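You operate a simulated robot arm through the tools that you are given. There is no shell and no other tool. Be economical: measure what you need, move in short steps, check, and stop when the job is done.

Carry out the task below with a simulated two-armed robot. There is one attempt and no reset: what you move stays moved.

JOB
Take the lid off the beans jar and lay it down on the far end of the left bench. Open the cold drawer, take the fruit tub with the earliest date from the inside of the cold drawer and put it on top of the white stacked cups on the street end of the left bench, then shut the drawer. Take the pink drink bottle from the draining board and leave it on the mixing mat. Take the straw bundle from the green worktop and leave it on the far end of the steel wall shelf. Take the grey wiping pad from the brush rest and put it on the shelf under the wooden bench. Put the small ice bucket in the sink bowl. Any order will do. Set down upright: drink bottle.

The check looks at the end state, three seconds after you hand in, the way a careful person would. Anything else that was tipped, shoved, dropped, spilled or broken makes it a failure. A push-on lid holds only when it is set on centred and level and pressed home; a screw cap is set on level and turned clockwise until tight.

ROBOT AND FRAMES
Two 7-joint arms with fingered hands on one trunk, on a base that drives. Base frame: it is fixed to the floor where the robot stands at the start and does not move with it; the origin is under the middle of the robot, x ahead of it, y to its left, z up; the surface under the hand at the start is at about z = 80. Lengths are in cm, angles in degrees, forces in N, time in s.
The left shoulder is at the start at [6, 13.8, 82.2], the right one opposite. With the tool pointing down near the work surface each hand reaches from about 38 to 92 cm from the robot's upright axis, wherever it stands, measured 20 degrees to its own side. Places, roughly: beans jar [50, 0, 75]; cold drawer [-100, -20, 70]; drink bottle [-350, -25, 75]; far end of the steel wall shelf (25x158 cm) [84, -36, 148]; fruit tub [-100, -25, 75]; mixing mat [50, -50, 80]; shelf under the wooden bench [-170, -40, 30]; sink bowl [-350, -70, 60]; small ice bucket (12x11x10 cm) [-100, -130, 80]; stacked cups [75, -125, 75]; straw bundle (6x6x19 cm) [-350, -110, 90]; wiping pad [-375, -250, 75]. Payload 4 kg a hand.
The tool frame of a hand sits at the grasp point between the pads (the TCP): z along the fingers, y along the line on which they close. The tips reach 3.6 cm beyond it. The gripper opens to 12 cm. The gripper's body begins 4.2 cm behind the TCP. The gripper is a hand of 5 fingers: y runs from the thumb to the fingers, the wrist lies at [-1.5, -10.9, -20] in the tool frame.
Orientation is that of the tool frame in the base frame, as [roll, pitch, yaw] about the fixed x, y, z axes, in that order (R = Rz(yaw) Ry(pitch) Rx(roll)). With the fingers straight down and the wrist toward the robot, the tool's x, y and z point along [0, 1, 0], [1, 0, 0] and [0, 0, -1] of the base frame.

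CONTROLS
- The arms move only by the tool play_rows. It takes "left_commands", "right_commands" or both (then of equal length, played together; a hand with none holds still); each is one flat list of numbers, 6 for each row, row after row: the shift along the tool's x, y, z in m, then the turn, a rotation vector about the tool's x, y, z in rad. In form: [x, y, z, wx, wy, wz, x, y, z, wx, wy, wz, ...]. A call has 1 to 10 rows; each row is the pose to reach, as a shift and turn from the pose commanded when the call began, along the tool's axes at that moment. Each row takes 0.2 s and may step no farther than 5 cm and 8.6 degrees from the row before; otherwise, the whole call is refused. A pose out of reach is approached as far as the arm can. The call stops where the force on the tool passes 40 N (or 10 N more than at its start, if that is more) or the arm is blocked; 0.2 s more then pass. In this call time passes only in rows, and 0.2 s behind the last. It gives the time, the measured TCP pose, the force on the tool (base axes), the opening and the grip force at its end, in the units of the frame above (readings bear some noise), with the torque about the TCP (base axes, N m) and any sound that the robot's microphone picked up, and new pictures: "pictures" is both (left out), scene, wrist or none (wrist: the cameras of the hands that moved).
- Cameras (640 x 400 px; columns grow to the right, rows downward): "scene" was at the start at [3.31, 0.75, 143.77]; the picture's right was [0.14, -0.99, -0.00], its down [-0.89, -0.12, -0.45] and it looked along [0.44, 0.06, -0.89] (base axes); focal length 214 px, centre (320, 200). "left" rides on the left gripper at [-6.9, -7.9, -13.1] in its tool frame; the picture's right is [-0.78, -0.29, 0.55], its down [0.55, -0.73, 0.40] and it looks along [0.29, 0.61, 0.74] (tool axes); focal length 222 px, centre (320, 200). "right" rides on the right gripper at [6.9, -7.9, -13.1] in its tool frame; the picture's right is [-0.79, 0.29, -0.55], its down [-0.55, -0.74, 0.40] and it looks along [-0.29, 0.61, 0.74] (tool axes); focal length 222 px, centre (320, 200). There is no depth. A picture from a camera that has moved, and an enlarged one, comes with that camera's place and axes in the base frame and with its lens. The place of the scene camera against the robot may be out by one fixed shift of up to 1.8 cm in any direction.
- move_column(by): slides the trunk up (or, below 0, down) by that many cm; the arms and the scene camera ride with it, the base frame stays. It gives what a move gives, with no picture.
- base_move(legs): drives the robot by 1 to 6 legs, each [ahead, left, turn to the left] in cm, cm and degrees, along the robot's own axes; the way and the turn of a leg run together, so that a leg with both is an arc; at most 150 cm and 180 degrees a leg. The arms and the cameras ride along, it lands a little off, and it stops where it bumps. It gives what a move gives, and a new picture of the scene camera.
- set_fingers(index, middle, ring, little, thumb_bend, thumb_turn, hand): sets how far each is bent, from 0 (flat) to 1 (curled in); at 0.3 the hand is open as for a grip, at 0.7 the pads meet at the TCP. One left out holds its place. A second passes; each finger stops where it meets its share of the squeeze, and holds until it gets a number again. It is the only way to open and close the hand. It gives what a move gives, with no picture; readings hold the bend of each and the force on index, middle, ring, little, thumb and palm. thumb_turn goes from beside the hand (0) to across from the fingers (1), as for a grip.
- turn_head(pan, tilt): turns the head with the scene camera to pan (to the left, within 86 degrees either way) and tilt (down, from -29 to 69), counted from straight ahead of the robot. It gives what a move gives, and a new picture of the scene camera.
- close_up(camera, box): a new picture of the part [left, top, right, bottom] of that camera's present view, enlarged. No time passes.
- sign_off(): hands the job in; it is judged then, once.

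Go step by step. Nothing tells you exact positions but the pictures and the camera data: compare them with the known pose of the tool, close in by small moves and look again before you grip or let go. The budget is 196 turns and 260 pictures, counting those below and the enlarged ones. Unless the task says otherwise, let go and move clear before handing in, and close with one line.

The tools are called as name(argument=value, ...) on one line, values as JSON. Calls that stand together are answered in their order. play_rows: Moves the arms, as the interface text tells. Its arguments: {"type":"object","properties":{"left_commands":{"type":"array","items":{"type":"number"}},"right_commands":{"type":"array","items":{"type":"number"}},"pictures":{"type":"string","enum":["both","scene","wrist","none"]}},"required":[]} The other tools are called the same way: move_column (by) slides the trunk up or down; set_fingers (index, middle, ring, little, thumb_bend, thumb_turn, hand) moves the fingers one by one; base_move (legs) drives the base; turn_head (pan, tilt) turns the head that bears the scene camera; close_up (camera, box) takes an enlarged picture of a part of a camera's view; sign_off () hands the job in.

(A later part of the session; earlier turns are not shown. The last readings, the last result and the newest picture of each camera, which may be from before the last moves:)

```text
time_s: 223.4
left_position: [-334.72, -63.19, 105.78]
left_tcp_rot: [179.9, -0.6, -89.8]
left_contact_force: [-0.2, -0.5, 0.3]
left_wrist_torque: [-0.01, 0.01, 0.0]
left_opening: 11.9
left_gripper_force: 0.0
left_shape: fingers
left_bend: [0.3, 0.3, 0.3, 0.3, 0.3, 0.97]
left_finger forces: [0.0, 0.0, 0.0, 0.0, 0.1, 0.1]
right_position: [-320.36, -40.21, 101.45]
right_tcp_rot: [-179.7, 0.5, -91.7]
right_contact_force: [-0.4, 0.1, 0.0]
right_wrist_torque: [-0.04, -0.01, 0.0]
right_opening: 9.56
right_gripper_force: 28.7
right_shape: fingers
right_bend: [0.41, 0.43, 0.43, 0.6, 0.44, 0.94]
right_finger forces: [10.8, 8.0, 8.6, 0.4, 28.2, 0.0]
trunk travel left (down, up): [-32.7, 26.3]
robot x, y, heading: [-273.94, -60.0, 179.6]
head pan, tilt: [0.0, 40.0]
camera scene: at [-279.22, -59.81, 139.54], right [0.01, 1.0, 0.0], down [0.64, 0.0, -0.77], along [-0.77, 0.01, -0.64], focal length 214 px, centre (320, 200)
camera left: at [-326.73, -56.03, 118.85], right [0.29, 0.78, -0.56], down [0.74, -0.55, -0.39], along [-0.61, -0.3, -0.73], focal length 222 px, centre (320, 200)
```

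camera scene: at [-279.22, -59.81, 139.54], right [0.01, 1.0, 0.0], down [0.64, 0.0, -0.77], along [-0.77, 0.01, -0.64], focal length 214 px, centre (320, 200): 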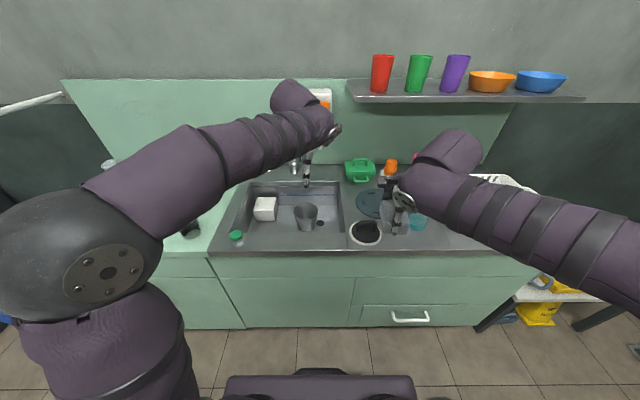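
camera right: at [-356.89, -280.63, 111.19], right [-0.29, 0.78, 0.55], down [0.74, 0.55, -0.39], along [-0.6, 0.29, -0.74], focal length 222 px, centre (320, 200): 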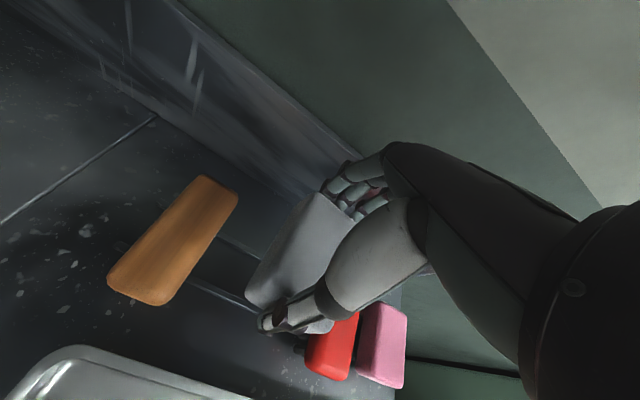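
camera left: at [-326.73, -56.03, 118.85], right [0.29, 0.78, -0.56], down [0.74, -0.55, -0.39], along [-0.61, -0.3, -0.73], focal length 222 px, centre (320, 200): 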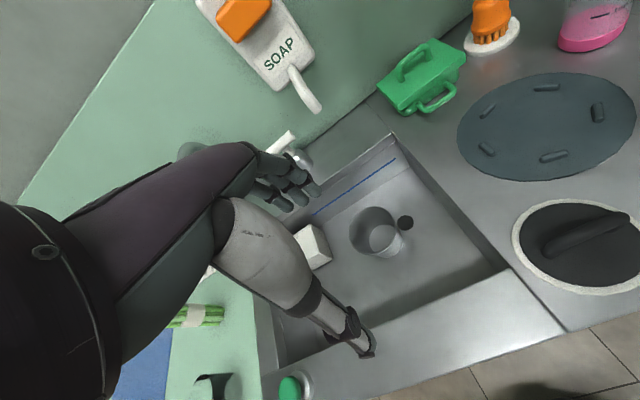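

The bucket is upright in the sink. Next the straw bundle; I retract the left hand slightly and look at the green worktop.

play_rows(left_commands=[0, -0.04, 0, 0, 0, 0, 0, -0.08, 0, 0, 0, 0, 0, -0.12, 0, 0, 0, 0, 0, -0.15, 0, 0, 0, 0], pictures="none")

base_move(legs=[[0, 35, 0]])

turn_head(pan=8, tilt=40)

close_up(camera="left", box=[0, 0, 640, 400])

```text
time_s: 224.4
left_position: [-319.53, -63.02, 105.75]
left_tcp_rot: [179.9, -0.6, -89.7]
left_contact_force: [0.8, 0.2, -0.9]
left_wrist_torque: [-0.02, -0.04, -0.06]
left_opening: 11.88
left_gripper_force: 0.0
left_shape: fingers
left_bend: [0.3, 0.3, 0.3, 0.3, 0.3, 0.97]
left_finger forces: [0.1, 0.1, 0.0, 0.0, 0.0, 0.0]
right_position: [-320.49, -40.15, 101.42]
right_tcp_rot: [-179.4, 0.6, -91.8]
right_contact_force: [-0.6, -0.3, -0.9]
right_wrist_torque: [-0.03, -0.01, -0.01]
right_opening: 9.55
right_gripper_force: 28.2
right_shape: fingers
right_bend: [0.41, 0.43, 0.43, 0.6, 0.44, 0.94]
right_finger forces: [10.8, 8.0, 8.7, 0.4, 28.2, 0.0]
trunk travel left (down, up): [-32.7, 26.3]
robot x, y, heading: [-273.8, -59.47, 179.7]
head pan, tilt: [0.0, 40.0]
```

```text
time_s: 226.6
left_position: [-319.84, -98.01, 105.77]
left_tcp_rot: [179.9, -0.6, -89.5]
left_contact_force: [-0.2, 0.5, 0.0]
left_wrist_torque: [-0.01, -0.02, 0.03]
left_opening: 11.88
left_gripper_force: 0.1
left_shape: fingers
left_bend: [0.3, 0.3, 0.3, 0.3, 0.3, 0.97]
left_finger forces: [0.0, 0.0, 0.0, 0.0, 0.1, 0.0]
right_position: [-320.78, -74.92, 101.33]
right_tcp_rot: [-179.5, 0.5, -91.4]
right_contact_force: [0.3, 0.1, -1.4]
right_wrist_torque: [0.02, 0.01, 0.0]
right_opening: 9.54
right_gripper_force: 28.0
right_shape: fingers
right_bend: [0.41, 0.43, 0.43, 0.6, 0.44, 0.94]
right_finger forces: [10.8, 8.0, 8.7, 0.4, 28.2, 0.0]
trunk travel left (down, up): [-32.7, 26.3]
robot x, y, heading: [-273.97, -94.33, 179.8]
head pan, tilt: [0.0, 40.0]
camera scene: at [-279.45, -94.55, 139.54], right [0.0, 1.0, 0.0], down [0.64, 0.0, -0.77], along [-0.77, 0.0, -0.64], focal length 214 px, centre (320, 200)
```

scene: 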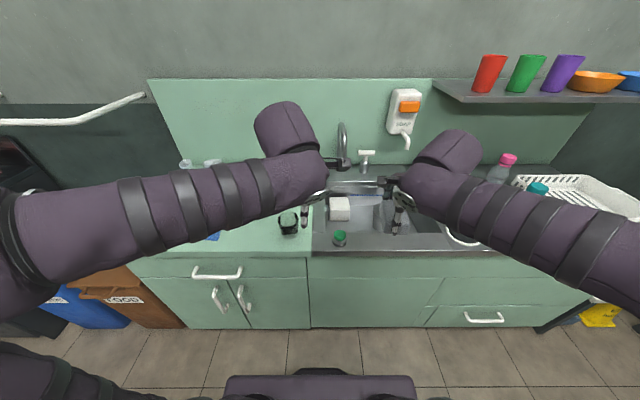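

```text
time_s: 227.3
left_position: [-319.86, -97.97, 105.8]
left_tcp_rot: [179.9, -0.6, -89.4]
left_contact_force: [0.2, 0.1, 0.2]
left_wrist_torque: [-0.02, 0.01, 0.02]
left_opening: 11.87
left_gripper_force: 0.1
left_shape: fingers
left_bend: [0.3, 0.3, 0.3, 0.3, 0.3, 0.97]
left_finger forces: [0.0, 0.1, 0.0, 0.1, 0.0, 0.0]
right_position: [-320.82, -75.08, 101.46]
right_tcp_rot: [-179.6, 0.6, -91.6]
right_contact_force: [-0.5, -0.4, 0.0]
right_wrist_torque: [0.01, 0.0, -0.03]
right_opening: 9.58
right_gripper_force: 28.0
right_shape: fingers
right_bend: [0.41, 0.43, 0.43, 0.6, 0.44, 0.94]
right_finger forces: [10.9, 8.1, 8.6, 0.4, 28.2, 0.0]
trunk travel left (down, up): [-32.7, 26.3]
robot x, y, heading: [-274.05, -94.19, 180.1]
head pan, tilt: [8.0, 40.0]
camera scene: at [-279.37, -95.69, 139.54], right [-0.14, 0.99, 0.0], down [0.64, 0.09, -0.77], along [-0.76, -0.1, -0.64], focal length 214 px, centre (320, 200)
```

scene: 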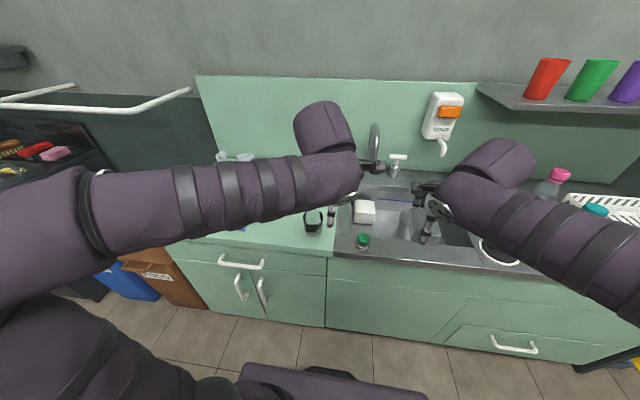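

```text
1.00 times, centred on (320, 200) of left (not enlarged: the box is as wide or as high as the picture)
camera zoom: at [-311.94, -90.74, 118.86], right [0.28, 0.78, -0.56], down [0.74, -0.55, -0.39], along [-0.61, -0.3, -0.73], focal length 222 px, centre (320, 200)
```

zoom: 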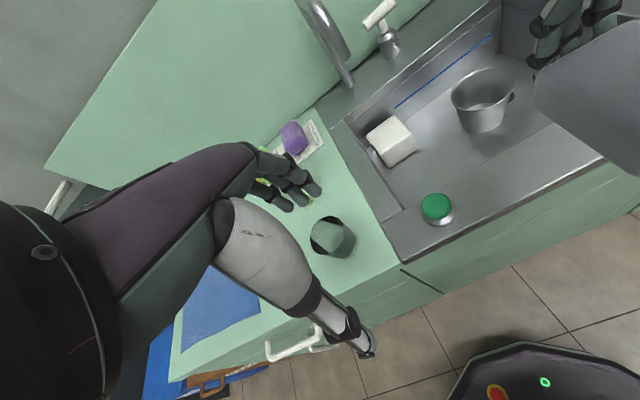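

My arm hides the worktop. From earlier views the bundle stands upright at about [-349,-112], top at z≈99. I'll rotate the left hand to a forward "glass" grip; first to pointing forward.

play_rows(left_commands=[0, -0.005, -0.005, -0.148, 0, 0, 0, -0.01, -0.01, -0.296, 0, 0, 0, -0.015, -0.015, -0.444, 0, 0, 0, -0.02, -0.02, -0.592, 0, 0, 0, -0.02, -0.02, -0.74, 0, 0, 0, -0.02, -0.02, -0.888, 0, 0, 0, -0.02, -0.02, -1.036, 0, 0, 0, -0.02, -0.02, -1.184, 0, 0, 0, -0.02, -0.02, -1.332, 0, 0, 0, -0.02, -0.02, -1.48, 0, 0], pictures="scene")

```text
time_s: 229.7
left_position: [-308.38, -83.45, 120.76]
left_tcp_rot: [84.6, 1.3, -110.8]
left_contact_force: [1.4, -2.5, -1.5]
left_wrist_torque: [-0.19, -0.15, 0.04]
left_opening: 12.21
left_gripper_force: 0.0
left_shape: fingers
left_bend: [0.3, 0.3, 0.3, 0.3, 0.28, 0.98]
left_finger forces: [0.0, 0.0, 0.1, 0.0, 0.0, 0.0]
left hand out of reach, approached as far as the arm can: row 6, 7, 8, 9, 10
right_position: [-320.8, -74.64, 101.04]
right_tcp_rot: [-179.1, 0.6, -92.1]
right_contact_force: [-2.0, 1.5, 0.7]
right_wrist_torque: [-0.42, -0.37, 0.07]
right_opening: 9.58
right_gripper_force: 27.9
right_shape: fingers
right_bend: [0.41, 0.43, 0.43, 0.6, 0.44, 0.94]
right_finger forces: [10.9, 8.0, 8.6, 0.4, 28.2, 0.0]
trunk travel left (down, up): [-32.7, 26.3]
robot x, y, heading: [-273.95, -94.22, 180.0]
head pan, tilt: [8.0, 40.0]
stopped in row 10 (left hand): the arm was blocked; the commanded pose is now the measured one
camera scene: at [-279.43, -95.72, 139.53], right [-0.14, 0.99, 0.0], down [0.64, 0.09, -0.77], along [-0.76, -0.1, -0.64], focal length 214 px, centre (320, 200)
```

scene: 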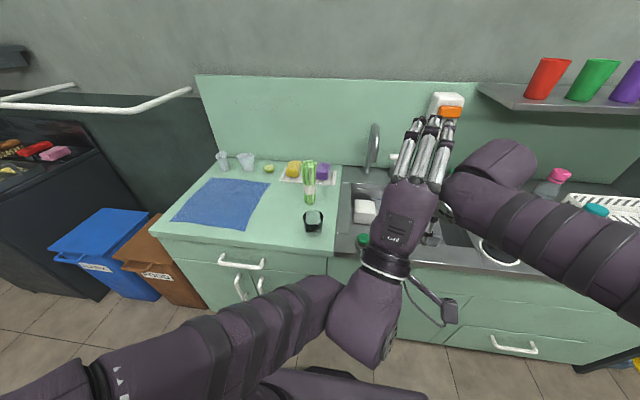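

The hand came against the right arm; I move it left and straighten it. The bundle stands at right of the blue cloth.

play_rows(left_commands=[0.037, 0, -0.014, 0, 0.06, 0, 0.075, 0, -0.028, 0, 0.12, 0, 0.112, 0, -0.042, 0, 0.18, 0, 0.15, 0, -0.056, 0, 0.24, 0, 0.187, 0, -0.07, 0, 0.3, 0, 0.215, 0, -0.07, 0, 0.36, 0], pictures="none")

close_up(camera="scene", box=[220, 130, 400, 260])

```text
time_s: 231.1
left_position: [-314.01, -104.07, 127.11]
left_tcp_rot: [85.8, 3.1, -89.3]
left_contact_force: [4.1, 4.6, 1.4]
left_wrist_torque: [0.01, -0.17, 0.35]
left_opening: 11.92
left_gripper_force: 0.1
left_shape: fingers
left_bend: [0.3, 0.3, 0.3, 0.3, 0.3, 0.97]
left_finger forces: [0.1, 0.0, 0.0, 0.0, 0.1, 0.0]
left hand out of reach, approached as far as the arm can: row 1, 2, 3, 4, 5, 6
right_position: [-321.0, -75.0, 101.11]
right_tcp_rot: [-179.0, 0.7, -91.9]
right_contact_force: [-0.3, -0.8, -1.4]
right_wrist_torque: [0.1, -0.07, 0.0]
right_opening: 9.54
right_gripper_force: 28.5
right_shape: fingers
right_bend: [0.41, 0.43, 0.43, 0.6, 0.44, 0.94]
right_finger forces: [10.8, 7.9, 8.7, 0.4, 28.2, 0.0]
trunk travel left (down, up): [-32.7, 26.3]
robot x, y, heading: [-274.25, -94.59, 179.9]
head pan, tilt: [8.0, 40.0]
```

```text
3.08 times, centred on (310, 195) of scene
camera zoom: at [-279.67, -96.01, 139.52], right [-0.14, 0.99, 0.0], down [0.64, 0.09, -0.76], along [-0.76, -0.1, -0.64], focal length 660 px, centre (351, 215)
```

zoom: 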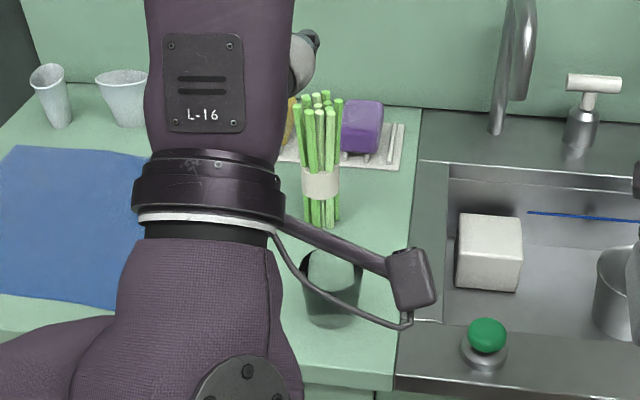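

The bundle's base is at [-350,-109.5], top z≈98.4; a dark cup stands in front of it, so I'll grasp from above. I rotate the hand back to pointing down.

play_rows(left_commands=[0.005, 0, 0.01, 0.145, 0, 0, 0.01, 0, 0.02, 0.29, 0, 0, 0.015, 0, 0.03, 0.435, 0, 0, 0.02, 0, 0.04, 0.58, 0, 0, 0.025, 0, 0.05, 0.725, 0, 0, 0.03, 0, 0.06, 0.87, 0, 0, 0.035, 0, 0.07, 1.015, 0, 0, 0.04, 0, 0.08, 1.16, 0, 0, 0.045, 0, 0.09, 1.305, 0, 0, 0.05, 0, 0.1, 1.45, 0, 0], pictures="none")

play_rows(left_commands=[0, 0.0, 0, 0.08, 0, 0, 0, 0, 0, 0.16, 0, 0], pictures="both")

```text
time_s: 233.3
left_position: [-323.54, -108.15, 127.7]
left_tcp_rot: [168.7, 3.0, -90.4]
left_contact_force: [-0.3, -0.8, -0.3]
left_wrist_torque: [-0.02, 0.02, -0.02]
left_opening: 11.95
left_gripper_force: 0.1
left_shape: fingers
left_bend: [0.3, 0.3, 0.3, 0.3, 0.3, 0.97]
left_finger forces: [0.1, 0.0, 0.1, 0.0, 0.0, 0.0]
right_position: [-320.78, -74.66, 101.12]
right_tcp_rot: [-179.2, 0.5, -91.9]
right_contact_force: [-0.3, 0.3, 0.4]
right_wrist_torque: [-0.03, 0.0, -0.01]
right_opening: 9.56
right_gripper_force: 28.0
right_shape: fingers
right_bend: [0.41, 0.43, 0.43, 0.6, 0.44, 0.94]
right_finger forces: [10.9, 8.1, 8.7, 0.4, 28.3, 0.1]
trunk travel left (down, up): [-32.7, 26.3]
robot x, y, heading: [-274.12, -94.68, 179.7]
head pan, tilt: [8.0, 40.0]
```

```text
time_s: 233.9
left_position: [-323.51, -108.19, 127.92]
left_tcp_rot: [177.7, 3.1, -90.4]
left_contact_force: [0.2, 0.0, 0.4]
left_wrist_torque: [0.02, -0.01, 0.01]
left_opening: 11.94
left_gripper_force: 0.1
left_shape: fingers
left_bend: [0.3, 0.3, 0.3, 0.3, 0.3, 0.97]
left_finger forces: [0.1, 0.0, 0.0, 0.1, 0.0, 0.0]
right_position: [-320.65, -74.69, 101.16]
right_tcp_rot: [-179.3, 0.5, -91.9]
right_contact_force: [0.5, 0.3, -0.1]
right_wrist_torque: [0.0, 0.05, 0.04]
right_opening: 9.57
right_gripper_force: 28.1
right_shape: fingers
right_bend: [0.41, 0.43, 0.43, 0.6, 0.44, 0.94]
right_finger forces: [10.8, 8.1, 8.7, 0.4, 28.1, 0.1]
trunk travel left (down, up): [-32.7, 26.3]
robot x, y, heading: [-274.07, -94.42, 180.0]
head pan, tilt: [8.0, 40.0]
camera scene: at [-279.41, -95.67, 139.54], right [-0.14, 0.99, 0.0], down [0.64, 0.09, -0.77], along [-0.76, -0.1, -0.64], focal length 214 px, centre (320, 200)
camera left: at [-314.92, -102.0, 141.06], right [0.27, 0.81, -0.52], down [0.71, -0.53, -0.46], along [-0.64, -0.24, -0.73], focal length 222 px, centre (320, 200)
```

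scene: 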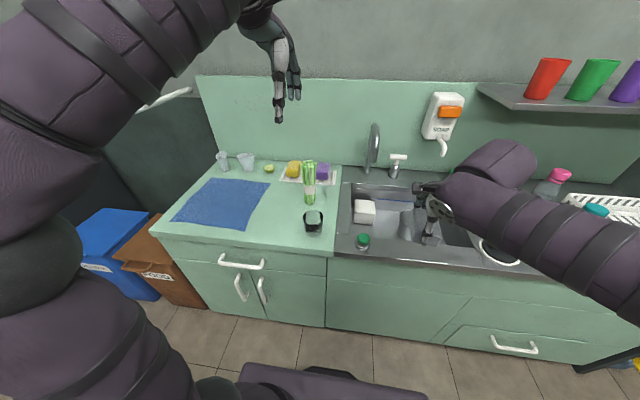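
left: 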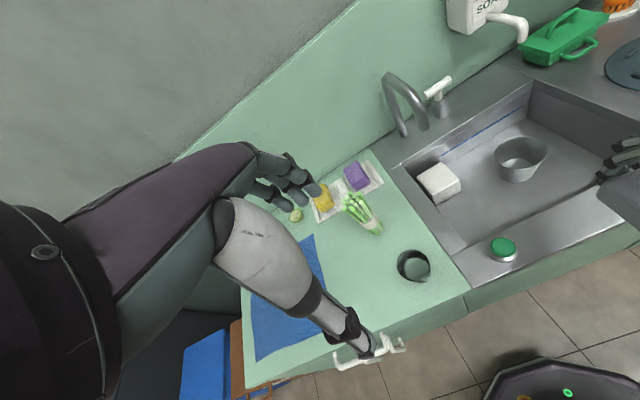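

Bundle at about [-347.3,-109.8]. I move over it.

play_rows(left_commands=[0.003, 0.04, 0.02, 0, 0, 0, 0.006, 0.08, 0.04, 0, 0, 0, 0.009, 0.12, 0.06, 0, 0, 0, 0.012, 0.16, 0.08, 0, 0, 0, 0.016, 0.2, 0.1, 0, 0, 0, 0.016, 0.238, 0.12, 0, 0, 0, 0.016, 0.238, 0.16, 0, 0, 0, 0.016, 0.238, 0.19, 0, 0, 0], pictures="both")

```text
time_s: 235.7
left_position: [-347.89, -108.88, 109.8]
left_tcp_rot: [177.6, 3.1, -90.3]
left_contact_force: [-0.6, -0.3, -0.7]
left_wrist_torque: [-0.01, 0.02, 0.0]
left_opening: 11.93
left_gripper_force: 0.1
left_shape: fingers
left_bend: [0.3, 0.3, 0.3, 0.3, 0.3, 0.97]
left_finger forces: [0.1, 0.0, 0.0, 0.0, 0.0, 0.1]
left hand out of reach, approached as far as the arm can: row 6
right_position: [-320.79, -74.7, 101.13]
right_tcp_rot: [-179.2, 0.6, -91.9]
right_contact_force: [-0.3, -0.3, -0.4]
right_wrist_torque: [-0.01, -0.01, -0.02]
right_opening: 9.58
right_gripper_force: 28.3
right_shape: fingers
right_bend: [0.41, 0.43, 0.43, 0.6, 0.44, 0.94]
right_finger forces: [10.9, 8.1, 8.7, 0.3, 28.4, 0.0]
trunk travel left (down, up): [-32.7, 26.3]
robot x, y, heading: [-274.0, -94.51, 179.5]
head pan, tilt: [8.0, 40.0]
camera scene: at [-279.37, -95.71, 139.54], right [-0.14, 0.99, 0.0], down [0.64, 0.09, -0.77], along [-0.76, -0.1, -0.64], focal length 214 px, centre (320, 200)
camera left: at [-339.46, -102.67, 123.02], right [0.27, 0.81, -0.52], down [0.71, -0.53, -0.46], along [-0.64, -0.24, -0.72], focal length 222 px, centre (320, 200)
```

scene: 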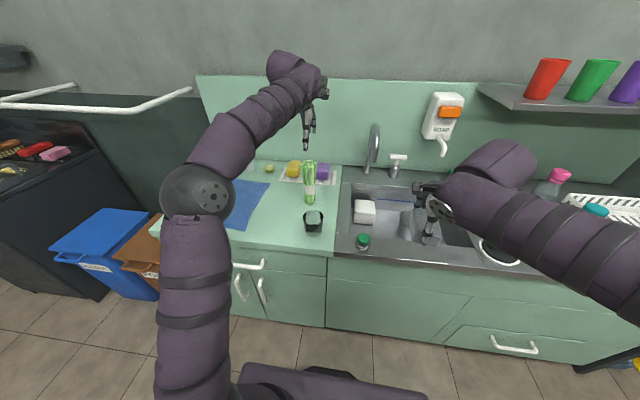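
left: 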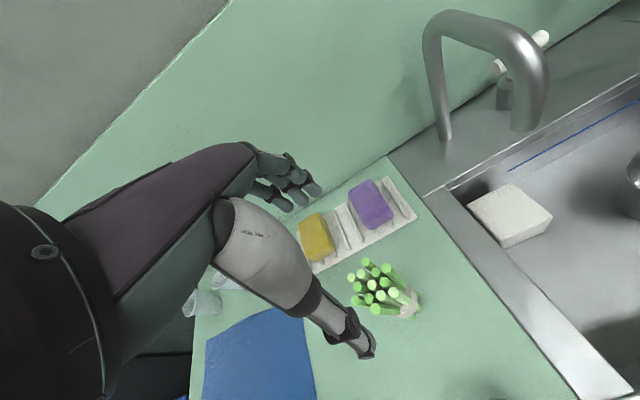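

Aligned within 1 cm; adjust and descend around the bundle's top.

play_rows(left_commands=[0, -0.01, 0.04, 0, 0, 0, 0, -0.01, 0.08, 0, 0, 0, 0, -0.01, 0.11, 0, 0, 0], pictures="wrist")

```text
time_s: 236.5
left_position: [-347.22, -108.37, 98.67]
left_tcp_rot: [177.6, 3.0, -90.3]
left_contact_force: [-0.6, 0.1, 0.4]
left_wrist_torque: [0.01, -0.02, -0.03]
left_opening: 11.92
left_gripper_force: 0.1
left_shape: fingers
left_bend: [0.3, 0.3, 0.3, 0.3, 0.3, 0.97]
left_finger forces: [0.0, 0.1, 0.0, 0.1, 0.0, 0.0]
right_position: [-320.64, -74.59, 101.17]
right_tcp_rot: [-179.3, 0.6, -91.8]
right_contact_force: [0.0, -1.5, 0.4]
right_wrist_torque: [0.01, 0.0, -0.03]
right_opening: 9.56
right_gripper_force: 27.6
right_shape: fingers
right_bend: [0.41, 0.43, 0.43, 0.6, 0.44, 0.94]
right_finger forces: [11.0, 8.0, 8.8, 0.4, 28.3, 0.1]
trunk travel left (down, up): [-32.7, 26.3]
robot x, y, heading: [-274.42, -94.61, 179.6]
head pan, tilt: [8.0, 40.0]
camera left: at [-338.74, -102.15, 111.89], right [0.27, 0.81, -0.52], down [0.71, -0.53, -0.46], along [-0.64, -0.24, -0.72], focal length 222 px, centre (320, 200)
```

left: 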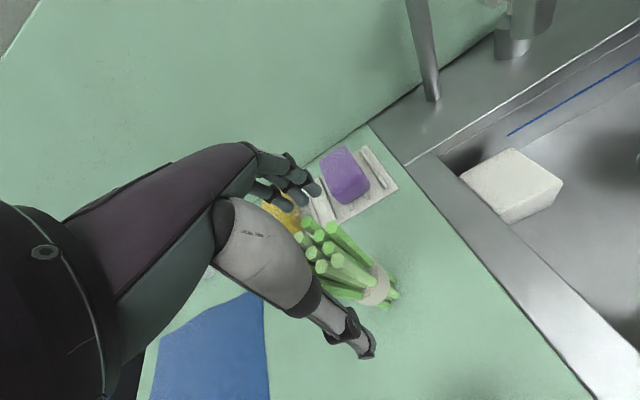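

play_rows(left_commands=[0.002, 0, 0.02, 0, 0, 0, 0.003, 0, 0.042, 0, 0, 0], pictures="none")

set_fingers(hand="left", index=0.7, middle=0.7, ring=0.7, little=0.7, thumb_bend=0.7)

close_up(camera="left", box=[200, 120, 480, 380])

```text
time_s: 237.1
left_position: [-347.47, -108.41, 94.62]
left_tcp_rot: [177.5, 3.2, -90.4]
left_contact_force: [-0.1, -0.2, 0.3]
left_wrist_torque: [-0.01, -0.01, 0.02]
left_opening: 11.93
left_gripper_force: 0.4
left_shape: fingers
left_bend: [0.3, 0.3, 0.3, 0.3, 0.3, 0.97]
left_finger forces: [0.0, 0.1, 0.0, 0.0, 0.1, 0.0]
right_position: [-320.71, -74.72, 101.17]
right_tcp_rot: [-179.2, 0.6, -91.8]
right_contact_force: [0.5, 0.7, -0.1]
right_wrist_torque: [0.01, 0.0, -0.03]
right_opening: 9.56
right_gripper_force: 27.4
right_shape: fingers
right_bend: [0.41, 0.43, 0.43, 0.6, 0.44, 0.94]
right_finger forces: [10.9, 8.0, 8.8, 0.4, 28.3, 0.1]
trunk travel left (down, up): [-32.7, 26.3]
robot x, y, heading: [-274.09, -94.33, 180.0]
head pan, tilt: [8.0, 40.0]
```

```text
time_s: 238.1
left_position: [-347.46, -108.35, 94.63]
left_tcp_rot: [177.6, 3.1, -90.4]
left_contact_force: [0.1, -0.4, 0.1]
left_wrist_torque: [-0.05, 0.08, -0.02]
left_opening: 3.35
left_gripper_force: 17.2
left_shape: fingers
left_bend: [0.63, 0.62, 0.67, 0.7, 0.61, 0.95]
left_finger forces: [7.0, 7.8, 3.8, 0.1, 17.0, 0.0]
right_position: [-320.72, -74.59, 101.11]
right_tcp_rot: [-179.3, 0.6, -91.8]
right_contact_force: [-0.4, -0.1, -1.5]
right_wrist_torque: [0.0, -0.01, 0.03]
right_opening: 9.55
right_gripper_force: 28.1
right_shape: fingers
right_bend: [0.41, 0.43, 0.43, 0.6, 0.44, 0.94]
right_finger forces: [10.9, 8.1, 8.6, 0.4, 28.3, 0.1]
trunk travel left (down, up): [-32.7, 26.3]
robot x, y, heading: [-273.96, -94.22, 179.7]
head pan, tilt: [8.0, 40.0]
```

```text
1.54 times, centred on (340, 250) of left
camera zoom: at [-338.9, -102.12, 107.81], right [0.27, 0.81, -0.52], down [0.71, -0.53, -0.46], along [-0.64, -0.24, -0.72], focal length 342 px, centre (289, 123)
```

zoom: 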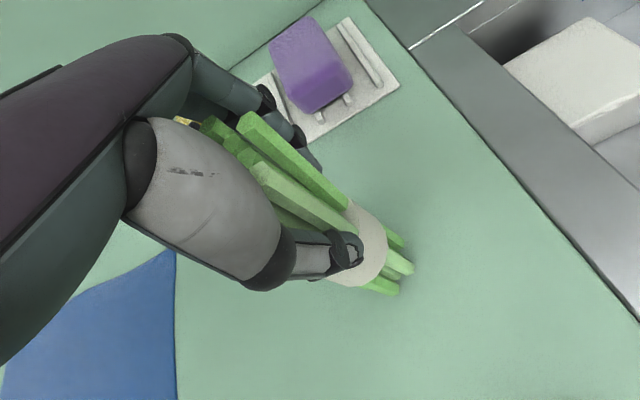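

The bundle is gripped. I lift and retract it.

play_rows(left_commands=[0, 0, -0.02, 0, 0, 0, 0, 0, -0.06, 0, 0, 0, 0, 0, -0.1, 0, 0, 0, 0, 0, -0.145, 0, 0, 0, 0, 0, -0.19, 0, 0, 0, 0, -0.04, -0.21, 0, 0, 0, 0, -0.08, -0.22, 0, 0, 0, 0, -0.125, -0.22, 0, 0, 0, 0, -0.17, -0.22, 0, 0, 0, 0, -0.21, -0.22, 0, 0, 0], pictures="both")

```text
time_s: 240.3
left_position: [-325.43, -109.63, 115.37]
left_tcp_rot: [177.6, 3.1, -90.3]
left_contact_force: [1.4, -1.0, -1.0]
left_wrist_torque: [-0.02, 0.0, 0.03]
left_opening: 3.4
left_gripper_force: 17.3
left_shape: fingers
left_bend: [0.63, 0.62, 0.67, 0.7, 0.61, 0.95]
left_finger forces: [6.9, 7.6, 3.7, 0.1, 16.4, 0.0]
right_position: [-320.72, -74.65, 101.26]
right_tcp_rot: [-179.2, 0.6, -92.0]
right_contact_force: [0.1, 0.4, -0.2]
right_wrist_torque: [-0.01, 0.01, -0.01]
right_opening: 9.56
right_gripper_force: 28.4
right_shape: fingers
right_bend: [0.41, 0.43, 0.43, 0.6, 0.44, 0.94]
right_finger forces: [11.0, 8.1, 8.6, 0.4, 28.2, 0.1]
trunk travel left (down, up): [-32.7, 26.3]
robot x, y, heading: [-274.55, -94.81, 179.9]
head pan, tilt: [8.0, 40.0]
camera scene: at [-279.34, -95.7, 139.54], right [-0.14, 0.99, 0.0], down [0.64, 0.09, -0.77], along [-0.76, -0.1, -0.64], focal length 214 px, centre (320, 200)
camera left: at [-316.92, -103.25, 128.63], right [0.27, 0.81, -0.52], down [0.71, -0.53, -0.46], along [-0.64, -0.24, -0.73], focal length 222 px, centre (320, 200)
```

scene: 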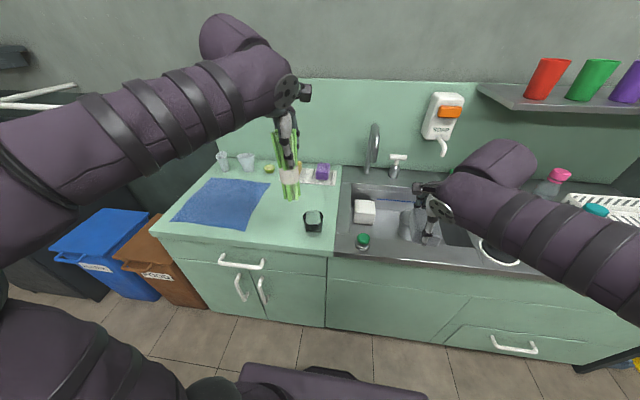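
left: 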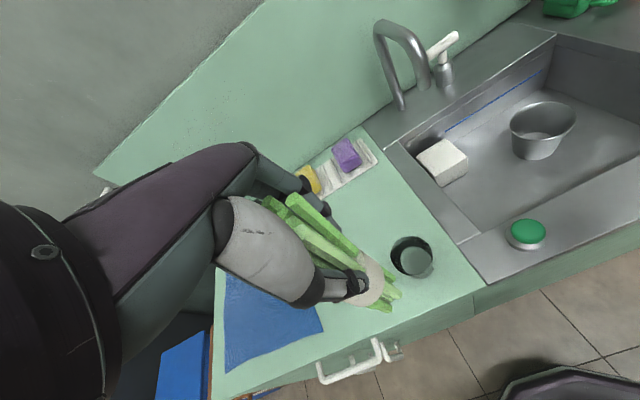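

Now the pad: I back off and turn around to the wooden bench.

base_move(legs=[[-12, 0, 0], [0, 0, 90], [0, 0, 90]])

turn_head(pan=10, tilt=45)

```text
time_s: 249.1
left_position: [-210.05, -81.41, 115.44]
left_tcp_rot: [177.6, 3.2, 87.3]
left_contact_force: [-0.3, 0.0, -1.0]
left_wrist_torque: [-0.02, 0.01, 0.01]
left_opening: 3.32
left_gripper_force: 16.2
left_shape: fingers
left_bend: [0.64, 0.63, 0.67, 0.7, 0.62, 0.95]
left_finger forces: [6.5, 7.1, 3.3, 0.1, 14.9, 0.1]
right_position: [-216.25, -115.89, 101.15]
right_tcp_rot: [-179.2, 0.5, 85.7]
right_contact_force: [0.6, 0.5, -1.4]
right_wrist_torque: [0.01, 0.0, 0.01]
right_opening: 9.48
right_gripper_force: 25.7
right_shape: fingers
right_bend: [0.41, 0.43, 0.43, 0.6, 0.45, 0.94]
right_finger forces: [9.9, 7.6, 8.2, 0.5, 26.3, 0.0]
trunk travel left (down, up): [-32.7, 26.3]
robot x, y, heading: [-262.22, -94.52, -2.4]
head pan, tilt: [8.0, 40.0]
camera scene: at [-256.57, -93.59, 139.54], right [0.1, -1.0, 0.0], down [-0.64, -0.06, -0.77], along [0.76, 0.07, -0.64], focal length 214 px, centre (320, 200)
```

scene: 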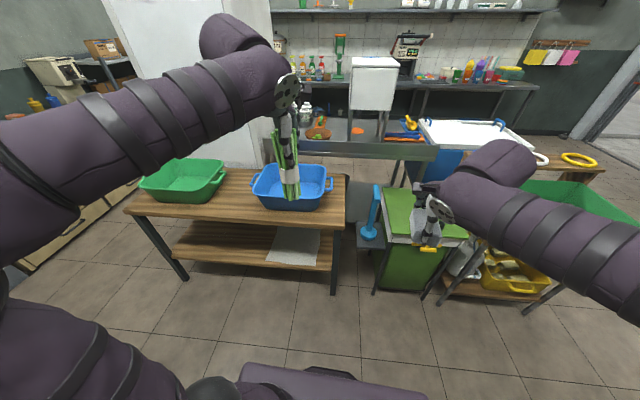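

```text
time_s: 249.8
left_position: [-210.22, -81.56, 115.49]
left_tcp_rot: [177.6, 3.2, 87.3]
left_contact_force: [-0.1, 0.9, -0.4]
left_wrist_torque: [0.03, -0.02, 0.0]
left_opening: 3.3
left_gripper_force: 16.0
left_shape: fingers
left_bend: [0.64, 0.63, 0.67, 0.7, 0.62, 0.95]
left_finger forces: [6.5, 7.1, 3.3, 0.0, 15.0, 0.0]
right_position: [-216.28, -115.99, 101.15]
right_tcp_rot: [-179.2, 0.6, 85.8]
right_contact_force: [-0.4, 0.5, -1.1]
right_wrist_torque: [0.0, 0.0, -0.01]
right_opening: 9.47
right_gripper_force: 26.7
right_shape: fingers
right_bend: [0.41, 0.43, 0.43, 0.6, 0.45, 0.94]
right_finger forces: [9.9, 7.6, 8.1, 0.4, 26.4, 0.1]
trunk travel left (down, up): [-32.7, 26.3]
robot x, y, heading: [-262.3, -94.31, -2.7]
head pan, tilt: [10.0, 45.0]
camera scene: at [-256.97, -93.34, 138.82], right [0.13, -0.99, 0.0], down [-0.7, -0.09, -0.71], along [0.7, 0.09, -0.71], focal length 214 px, centre (320, 200)
```

scene: 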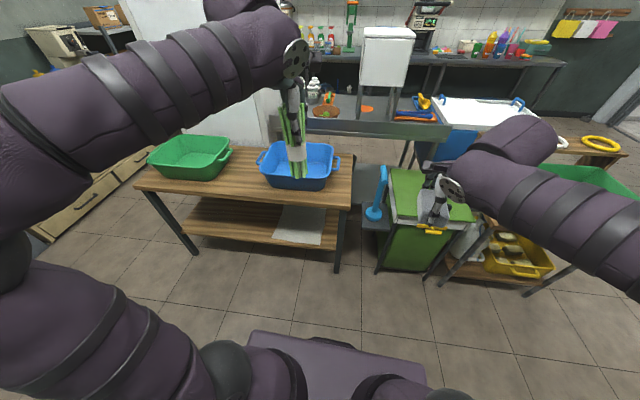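

The wooden bench spans y −97…8 with its shelf at z≈30 (front x≈−186); a cloth lies on its right part. I sidestep so the right hand faces the bare left part of the shelf.

base_move(legs=[[0, 0, 2.5], [0, 66, 0]])

move_column(by=-20)

turn_head(pan=-20, tilt=45)

```text
time_s: 253.8
left_position: [-211.1, -13.04, 115.42]
left_tcp_rot: [177.5, 3.1, 90.1]
left_contact_force: [-0.5, 0.6, -0.7]
left_wrist_torque: [-0.03, 0.01, -0.02]
left_opening: 3.3
left_gripper_force: 16.3
left_shape: fingers
left_bend: [0.64, 0.63, 0.67, 0.7, 0.62, 0.95]
left_finger forces: [6.5, 7.2, 3.4, 0.0, 15.0, 0.1]
right_position: [-215.59, -48.08, 101.09]
right_tcp_rot: [-179.2, 0.6, 88.5]
right_contact_force: [0.1, 0.5, -0.7]
right_wrist_torque: [0.0, 0.02, -0.03]
right_opening: 9.47
right_gripper_force: 26.0
right_shape: fingers
right_bend: [0.41, 0.43, 0.43, 0.6, 0.45, 0.94]
right_finger forces: [9.9, 7.6, 8.2, 0.4, 26.3, 0.1]
trunk travel left (down, up): [-32.7, 26.3]
robot x, y, heading: [-262.49, -28.75, 0.1]
head pan, tilt: [10.0, 45.0]
camera scene: at [-257.2, -27.26, 138.81], right [0.18, -0.98, 0.0], down [-0.7, -0.13, -0.71], along [0.7, 0.13, -0.71], focal length 214 px, centre (320, 200)
```

scene: 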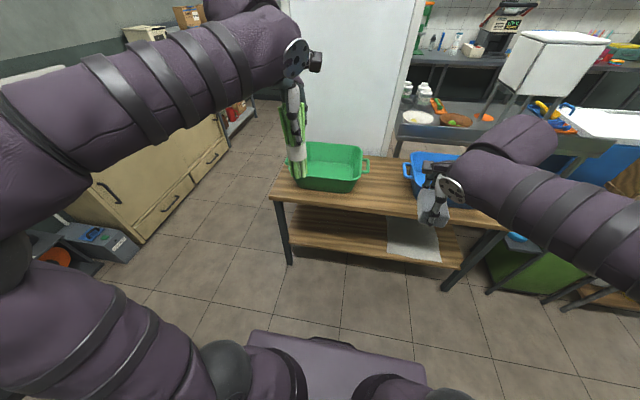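

```text
time_s: 256.0
left_position: [-210.98, -13.12, 95.46]
left_tcp_rot: [177.5, 3.0, 90.0]
left_contact_force: [-0.2, 0.2, -0.7]
left_wrist_torque: [0.04, -0.02, 0.0]
left_opening: 3.29
left_gripper_force: 15.7
left_shape: fingers
left_bend: [0.64, 0.63, 0.67, 0.7, 0.62, 0.95]
left_finger forces: [6.5, 7.2, 3.4, 0.0, 14.9, 0.0]
right_position: [-215.59, -48.07, 81.13]
right_tcp_rot: [-179.3, 0.6, 88.5]
right_contact_force: [-0.3, 0.0, -1.0]
right_wrist_torque: [0.01, 0.03, 0.01]
right_opening: 9.47
right_gripper_force: 25.8
right_shape: fingers
right_bend: [0.41, 0.43, 0.43, 0.6, 0.45, 0.94]
right_finger forces: [9.8, 7.5, 8.2, 0.5, 26.3, 0.0]
trunk travel left (down, up): [-12.7, 46.3]
robot x, y, heading: [-262.28, -28.87, 0.4]
head pan, tilt: [10.0, 45.0]
```

```text
time_s: 256.9
left_position: [-210.9, -13.15, 95.45]
left_tcp_rot: [177.6, 3.1, 90.0]
left_contact_force: [0.0, -0.5, -0.9]
left_wrist_torque: [-0.01, -0.01, 0.02]
left_opening: 3.31
left_gripper_force: 16.3
left_shape: fingers
left_bend: [0.64, 0.63, 0.67, 0.7, 0.62, 0.95]
left_finger forces: [6.5, 7.1, 3.5, 0.0, 14.9, 0.1]
right_position: [-215.52, -48.08, 81.06]
right_tcp_rot: [-179.1, 0.6, 88.5]
right_contact_force: [-0.4, 0.0, -0.3]
right_wrist_torque: [0.0, -0.03, 0.01]
right_opening: 9.5
right_gripper_force: 26.3
right_shape: fingers
right_bend: [0.41, 0.43, 0.43, 0.6, 0.45, 0.94]
right_finger forces: [9.8, 7.6, 8.2, 0.5, 26.3, 0.1]
trunk travel left (down, up): [-12.7, 46.3]
robot x, y, heading: [-262.2, -28.83, 0.1]
head pan, tilt: [-20.0, 45.0]
camera scene: at [-257.55, -31.48, 118.81], right [-0.34, -0.94, 0.0], down [-0.67, 0.24, -0.71], along [0.67, -0.24, -0.71], focal length 214 px, centre (320, 200)
```

scene: 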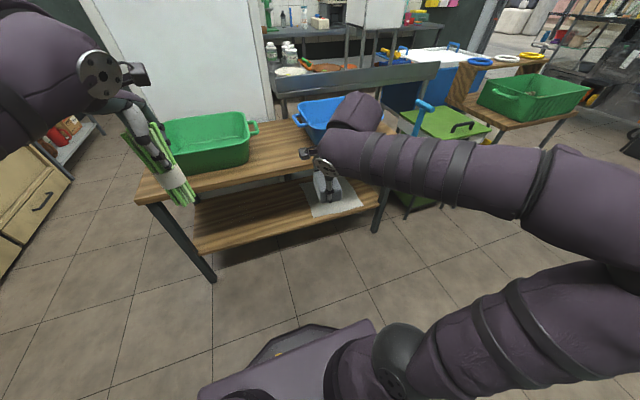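

Shelf front edge at x≈−187.7, z≈29.5; bare area y>−50. I lower the trunk fully, step 11 cm ahead, and lower the right hand in front of the shelf.

move_column(by=-12)

play_rows(right_commands=[0.03, 0, 0.03, 0, 0, 0, 0.06, -0.01, 0.06, 0, 0, 0, 0.09, -0.015, 0.09, 0, 0, 0, 0.1, -0.015, 0.13, 0, 0, 0, 0.1, -0.015, 0.17, 0, 0, 0, 0.1, -0.015, 0.21, 0, 0, 0, 0.1, -0.015, 0.25, 0, 0, 0, 0.1, -0.015, 0.28, 0, 0, 0], pictures="both")

```text
time_s: 258.4
left_position: [-211.11, -13.16, 83.52]
left_tcp_rot: [177.6, 3.1, 90.0]
left_contact_force: [0.5, -0.5, -1.4]
left_wrist_torque: [0.0, -0.01, -0.02]
left_opening: 3.3
left_gripper_force: 16.2
left_shape: fingers
left_bend: [0.64, 0.63, 0.67, 0.7, 0.62, 0.95]
left_finger forces: [6.6, 7.3, 3.3, 0.0, 14.9, 0.0]
right_position: [-215.47, -48.13, 69.24]
right_tcp_rot: [-179.3, 0.6, 88.5]
right_contact_force: [0.6, 0.5, -0.5]
right_wrist_torque: [-0.01, -0.01, -0.02]
right_opening: 9.48
right_gripper_force: 26.1
right_shape: fingers
right_bend: [0.41, 0.43, 0.43, 0.6, 0.45, 0.94]
right_finger forces: [9.8, 7.7, 8.2, 0.4, 26.4, 0.1]
trunk travel left (down, up): [-0.7, 58.3]
robot x, y, heading: [-261.99, -28.61, 0.3]
head pan, tilt: [-20.0, 45.0]
```

```text
time_s: 260.2
left_position: [-211.02, -13.25, 83.49]
left_tcp_rot: [177.5, 3.1, 90.2]
left_contact_force: [0.5, -0.7, -1.0]
left_wrist_torque: [-0.02, -0.01, 0.0]
left_opening: 3.31
left_gripper_force: 16.1
left_shape: fingers
left_bend: [0.64, 0.63, 0.67, 0.7, 0.62, 0.95]
left_finger forces: [6.5, 7.2, 3.4, 0.0, 14.9, 0.0]
right_position: [-214.82, -38.58, 48.7]
right_tcp_rot: [-179.1, 0.5, 88.5]
right_contact_force: [-0.4, 0.9, -0.6]
right_wrist_torque: [0.0, 0.01, 0.0]
right_opening: 9.48
right_gripper_force: 25.6
right_shape: fingers
right_bend: [0.41, 0.43, 0.43, 0.6, 0.45, 0.94]
right_finger forces: [9.6, 7.5, 8.1, 0.5, 26.0, 0.1]
right hand out of reach, approached as far as the arm can: row 5, 6, 7, 8
trunk travel left (down, up): [-0.7, 58.3]
robot x, y, heading: [-262.57, -28.49, 0.2]
head pan, tilt: [-20.0, 45.0]
camera scene: at [-257.56, -31.48, 106.81], right [-0.34, -0.94, 0.0], down [-0.67, 0.24, -0.71], along [0.67, -0.24, -0.71], focal length 214 px, centre (320, 200)
camera right: at [-222.43, -31.12, 61.72], right [0.28, -0.79, 0.55], down [-0.76, -0.53, -0.38], along [0.59, -0.31, -0.74], focal length 222 px, centre (320, 200)
```

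scene: 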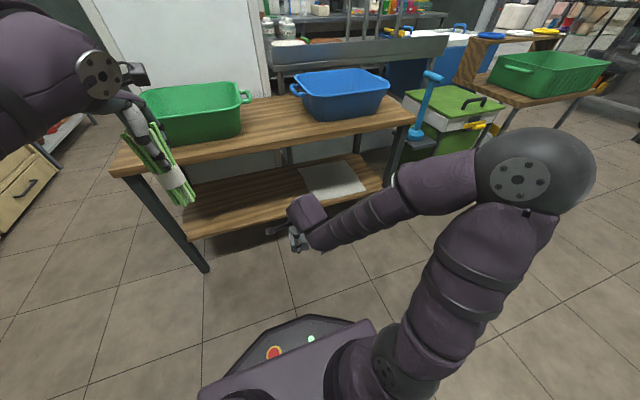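
right: 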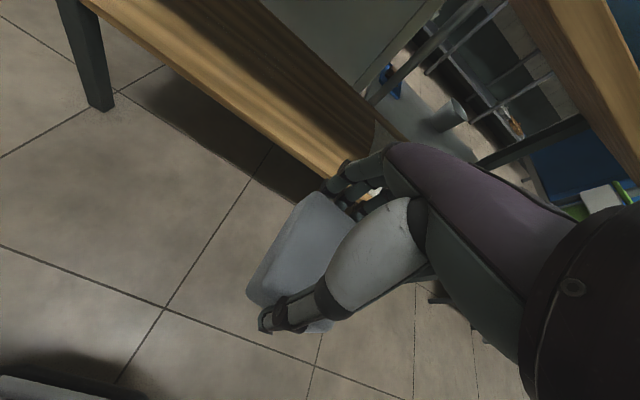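

The arm is too folded to go lower here; I extend it forward (toward the shelf) and lower gradually.

play_rows(right_commands=[0, 0.04, 0, 0, 0, 0, 0, 0.08, 0, 0, 0, 0, 0, 0.12, 0, 0, 0, 0, 0, 0.15, 0.01, 0, 0, 0], pictures="both")

```text
time_s: 261.2
left_position: [-211.05, -13.15, 83.36]
left_tcp_rot: [177.6, 3.1, 90.1]
left_contact_force: [0.3, -0.8, -1.3]
left_wrist_torque: [0.03, -0.02, 0.0]
left_opening: 3.32
left_gripper_force: 16.2
left_shape: fingers
left_bend: [0.64, 0.63, 0.67, 0.7, 0.62, 0.95]
left_finger forces: [6.5, 7.2, 3.4, 0.0, 15.0, 0.1]
right_position: [-199.81, -38.93, 47.29]
right_tcp_rot: [-179.2, 0.5, 88.5]
right_contact_force: [-0.5, 0.6, -0.6]
right_wrist_torque: [0.0, 0.01, 0.02]
right_opening: 9.47
right_gripper_force: 25.7
right_shape: fingers
right_bend: [0.41, 0.43, 0.43, 0.6, 0.45, 0.94]
right_finger forces: [9.5, 7.6, 8.1, 0.4, 26.1, 0.0]
trunk travel left (down, up): [-0.7, 58.3]
robot x, y, heading: [-262.39, -28.66, 0.2]
head pan, tilt: [-20.0, 45.0]
camera scene: at [-257.57, -31.49, 106.82], right [-0.34, -0.94, 0.0], down [-0.67, 0.24, -0.71], along [0.67, -0.24, -0.71], focal length 214 px, centre (320, 200)
camera right: at [-207.46, -31.54, 60.43], right [0.28, -0.79, 0.55], down [-0.75, -0.53, -0.38], along [0.59, -0.31, -0.74], focal length 222 px, centre (320, 200)
```

scene: 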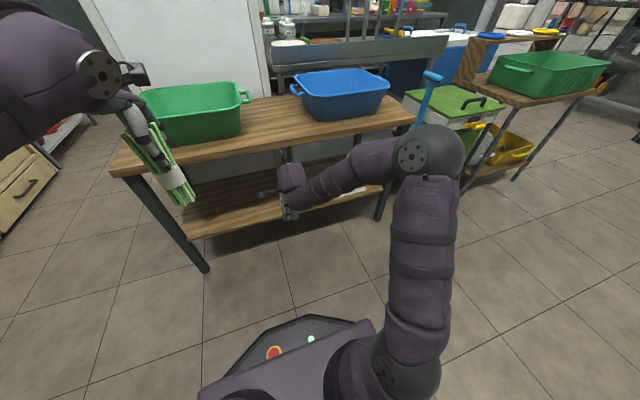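
right: 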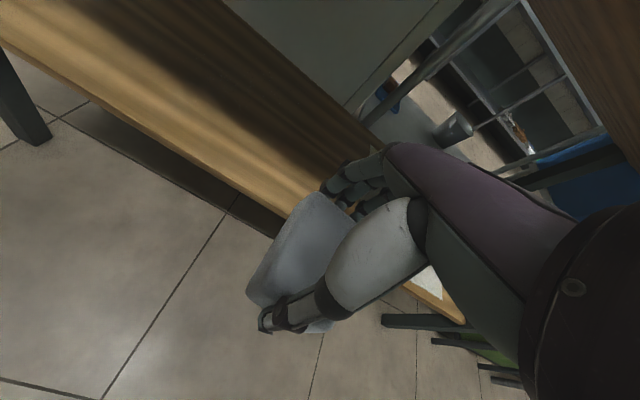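

play_rows(right_commands=[0, 0.04, 0.01, 0, 0, 0, 0, 0.08, 0.02, 0, 0, 0, 0, 0.12, 0.03, 0, 0, 0, 0, 0.16, 0.04, 0, 0, 0, 0, 0.2, 0.06, 0, 0, 0], pictures="both")

```text
time_s: 262.4
left_position: [-210.68, -13.2, 83.04]
left_tcp_rot: [178.1, 3.0, 90.1]
left_contact_force: [-0.6, -0.7, -1.0]
left_wrist_torque: [0.02, 0.0, 0.0]
left_opening: 3.29
left_gripper_force: 15.9
left_shape: fingers
left_bend: [0.64, 0.63, 0.67, 0.7, 0.62, 0.95]
left_finger forces: [6.6, 7.3, 3.5, 0.0, 15.2, 0.0]
right_position: [-180.34, -39.67, 39.95]
right_tcp_rot: [-178.3, 0.7, 88.5]
right_contact_force: [0.5, 1.1, -0.1]
right_wrist_torque: [0.0, 0.0, -0.01]
right_opening: 9.46
right_gripper_force: 26.1
right_shape: fingers
right_bend: [0.41, 0.43, 0.44, 0.6, 0.45, 0.94]
right_finger forces: [9.5, 7.8, 8.4, 0.5, 26.5, 0.0]
trunk travel left (down, up): [-0.7, 58.3]
robot x, y, heading: [-262.09, -28.09, 0.5]
head pan, tilt: [-20.0, 45.0]
camera scene: at [-257.32, -31.52, 106.72], right [-0.34, -0.94, 0.0], down [-0.67, 0.24, -0.71], along [0.66, -0.24, -0.71], focal length 214 px, centre (320, 200)
camera right: at [-187.69, -32.27, 53.01], right [0.29, -0.79, 0.55], down [-0.76, -0.53, -0.37], along [0.58, -0.31, -0.75], focal length 222 px, centre (320, 200)
```

scene: 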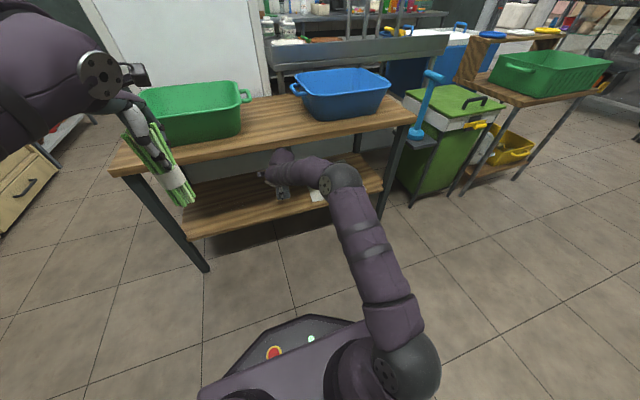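
right: 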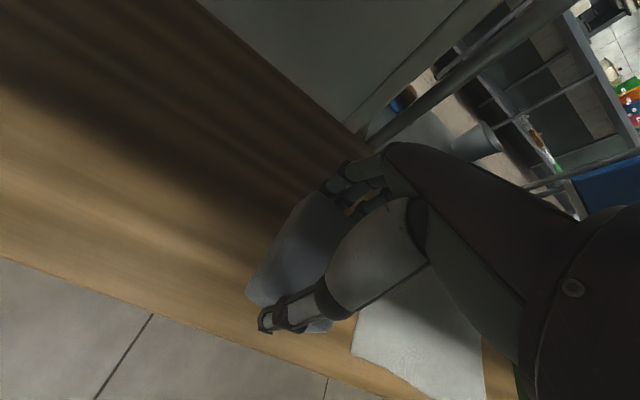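

Over the shelf. I lower and go 3 cm deeper until contact.

play_rows(right_commands=[0, 0.005, 0.015, 0, 0, 0, 0, 0.015, 0.03, 0, 0, 0, 0, 0.025, 0.04, 0, 0, 0, 0, 0.03, 0.048, 0, 0, 0, 0, 0.03, 0.055, 0, 0, 0, 0, 0.03, 0.062, 0, 0, 0], pictures="wrist")

```text
time_s: 263.8
left_position: [-210.93, -13.14, 83.41]
left_tcp_rot: [177.5, 3.1, 90.1]
left_contact_force: [-0.8, -0.5, -1.2]
left_wrist_torque: [0.01, -0.01, 0.0]
left_opening: 3.28
left_gripper_force: 16.5
left_shape: fingers
left_bend: [0.64, 0.63, 0.67, 0.7, 0.62, 0.95]
left_finger forces: [6.6, 7.3, 3.6, 0.0, 15.2, 0.0]
right_position: [-176.9, -39.7, 34.85]
right_tcp_rot: [-179.2, 0.6, 88.5]
right_contact_force: [0.2, -0.1, -0.4]
right_wrist_torque: [-0.04, -0.02, -0.01]
right_opening: 9.45
right_gripper_force: 26.2
right_shape: fingers
right_bend: [0.41, 0.43, 0.44, 0.6, 0.45, 0.94]
right_finger forces: [9.5, 7.7, 8.2, 0.5, 26.5, 0.1]
trunk travel left (down, up): [-0.7, 58.3]
robot x, y, heading: [-262.65, -28.77, 0.0]
head pan, tilt: [-20.0, 45.0]
camera right: at [-184.64, -32.29, 47.85], right [0.28, -0.79, 0.55], down [-0.75, -0.53, -0.38], along [0.59, -0.31, -0.74], focal length 222 px, centre (320, 200)
```

right: 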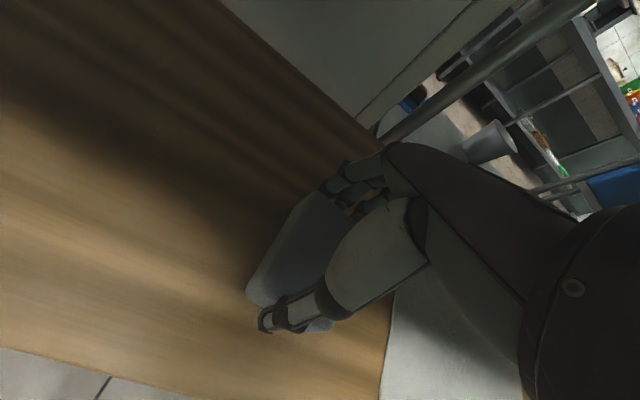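

play_rows(right_commands=[0, 0, 0.005, 0, 0, 0, 0, 0, 0.01, 0, 0, 0, 0, 0, 0.015, 0, 0, 0, 0, 0, 0.02, 0, 0, 0, 0, 0, 0.025, 0, 0, 0], pictures="wrist")

```text
time_s: 265.0
left_position: [-211.11, -13.17, 83.6]
left_tcp_rot: [177.5, 3.2, 90.0]
left_contact_force: [0.5, -0.1, -0.5]
left_wrist_torque: [0.0, -0.02, -0.01]
left_opening: 3.28
left_gripper_force: 16.1
left_shape: fingers
left_bend: [0.64, 0.63, 0.67, 0.7, 0.62, 0.95]
left_finger forces: [6.6, 7.3, 3.7, 0.0, 15.2, 0.0]
right_position: [-176.87, -39.68, 33.1]
right_tcp_rot: [-179.8, 0.5, 88.5]
right_contact_force: [-10.2, -0.3, 26.2]
right_wrist_torque: [-0.28, -0.82, -0.05]
right_opening: 9.52
right_gripper_force: 30.6
right_shape: fingers
right_bend: [0.41, 0.43, 0.43, 0.6, 0.44, 0.94]
right_finger forces: [8.6, 7.7, 7.8, 0.7, 36.5, 0.0]
trunk travel left (down, up): [-0.7, 58.3]
robot x, y, heading: [-262.47, -28.65, 0.0]
head pan, tilt: [-20.0, 45.0]
camera right: at [-184.68, -32.35, 46.0], right [0.27, -0.79, 0.55], down [-0.75, -0.53, -0.39], along [0.6, -0.31, -0.74], focal length 222 px, centre (320, 200)
```

right: 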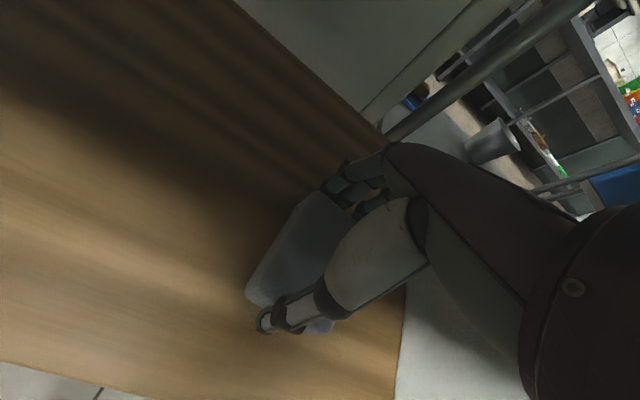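

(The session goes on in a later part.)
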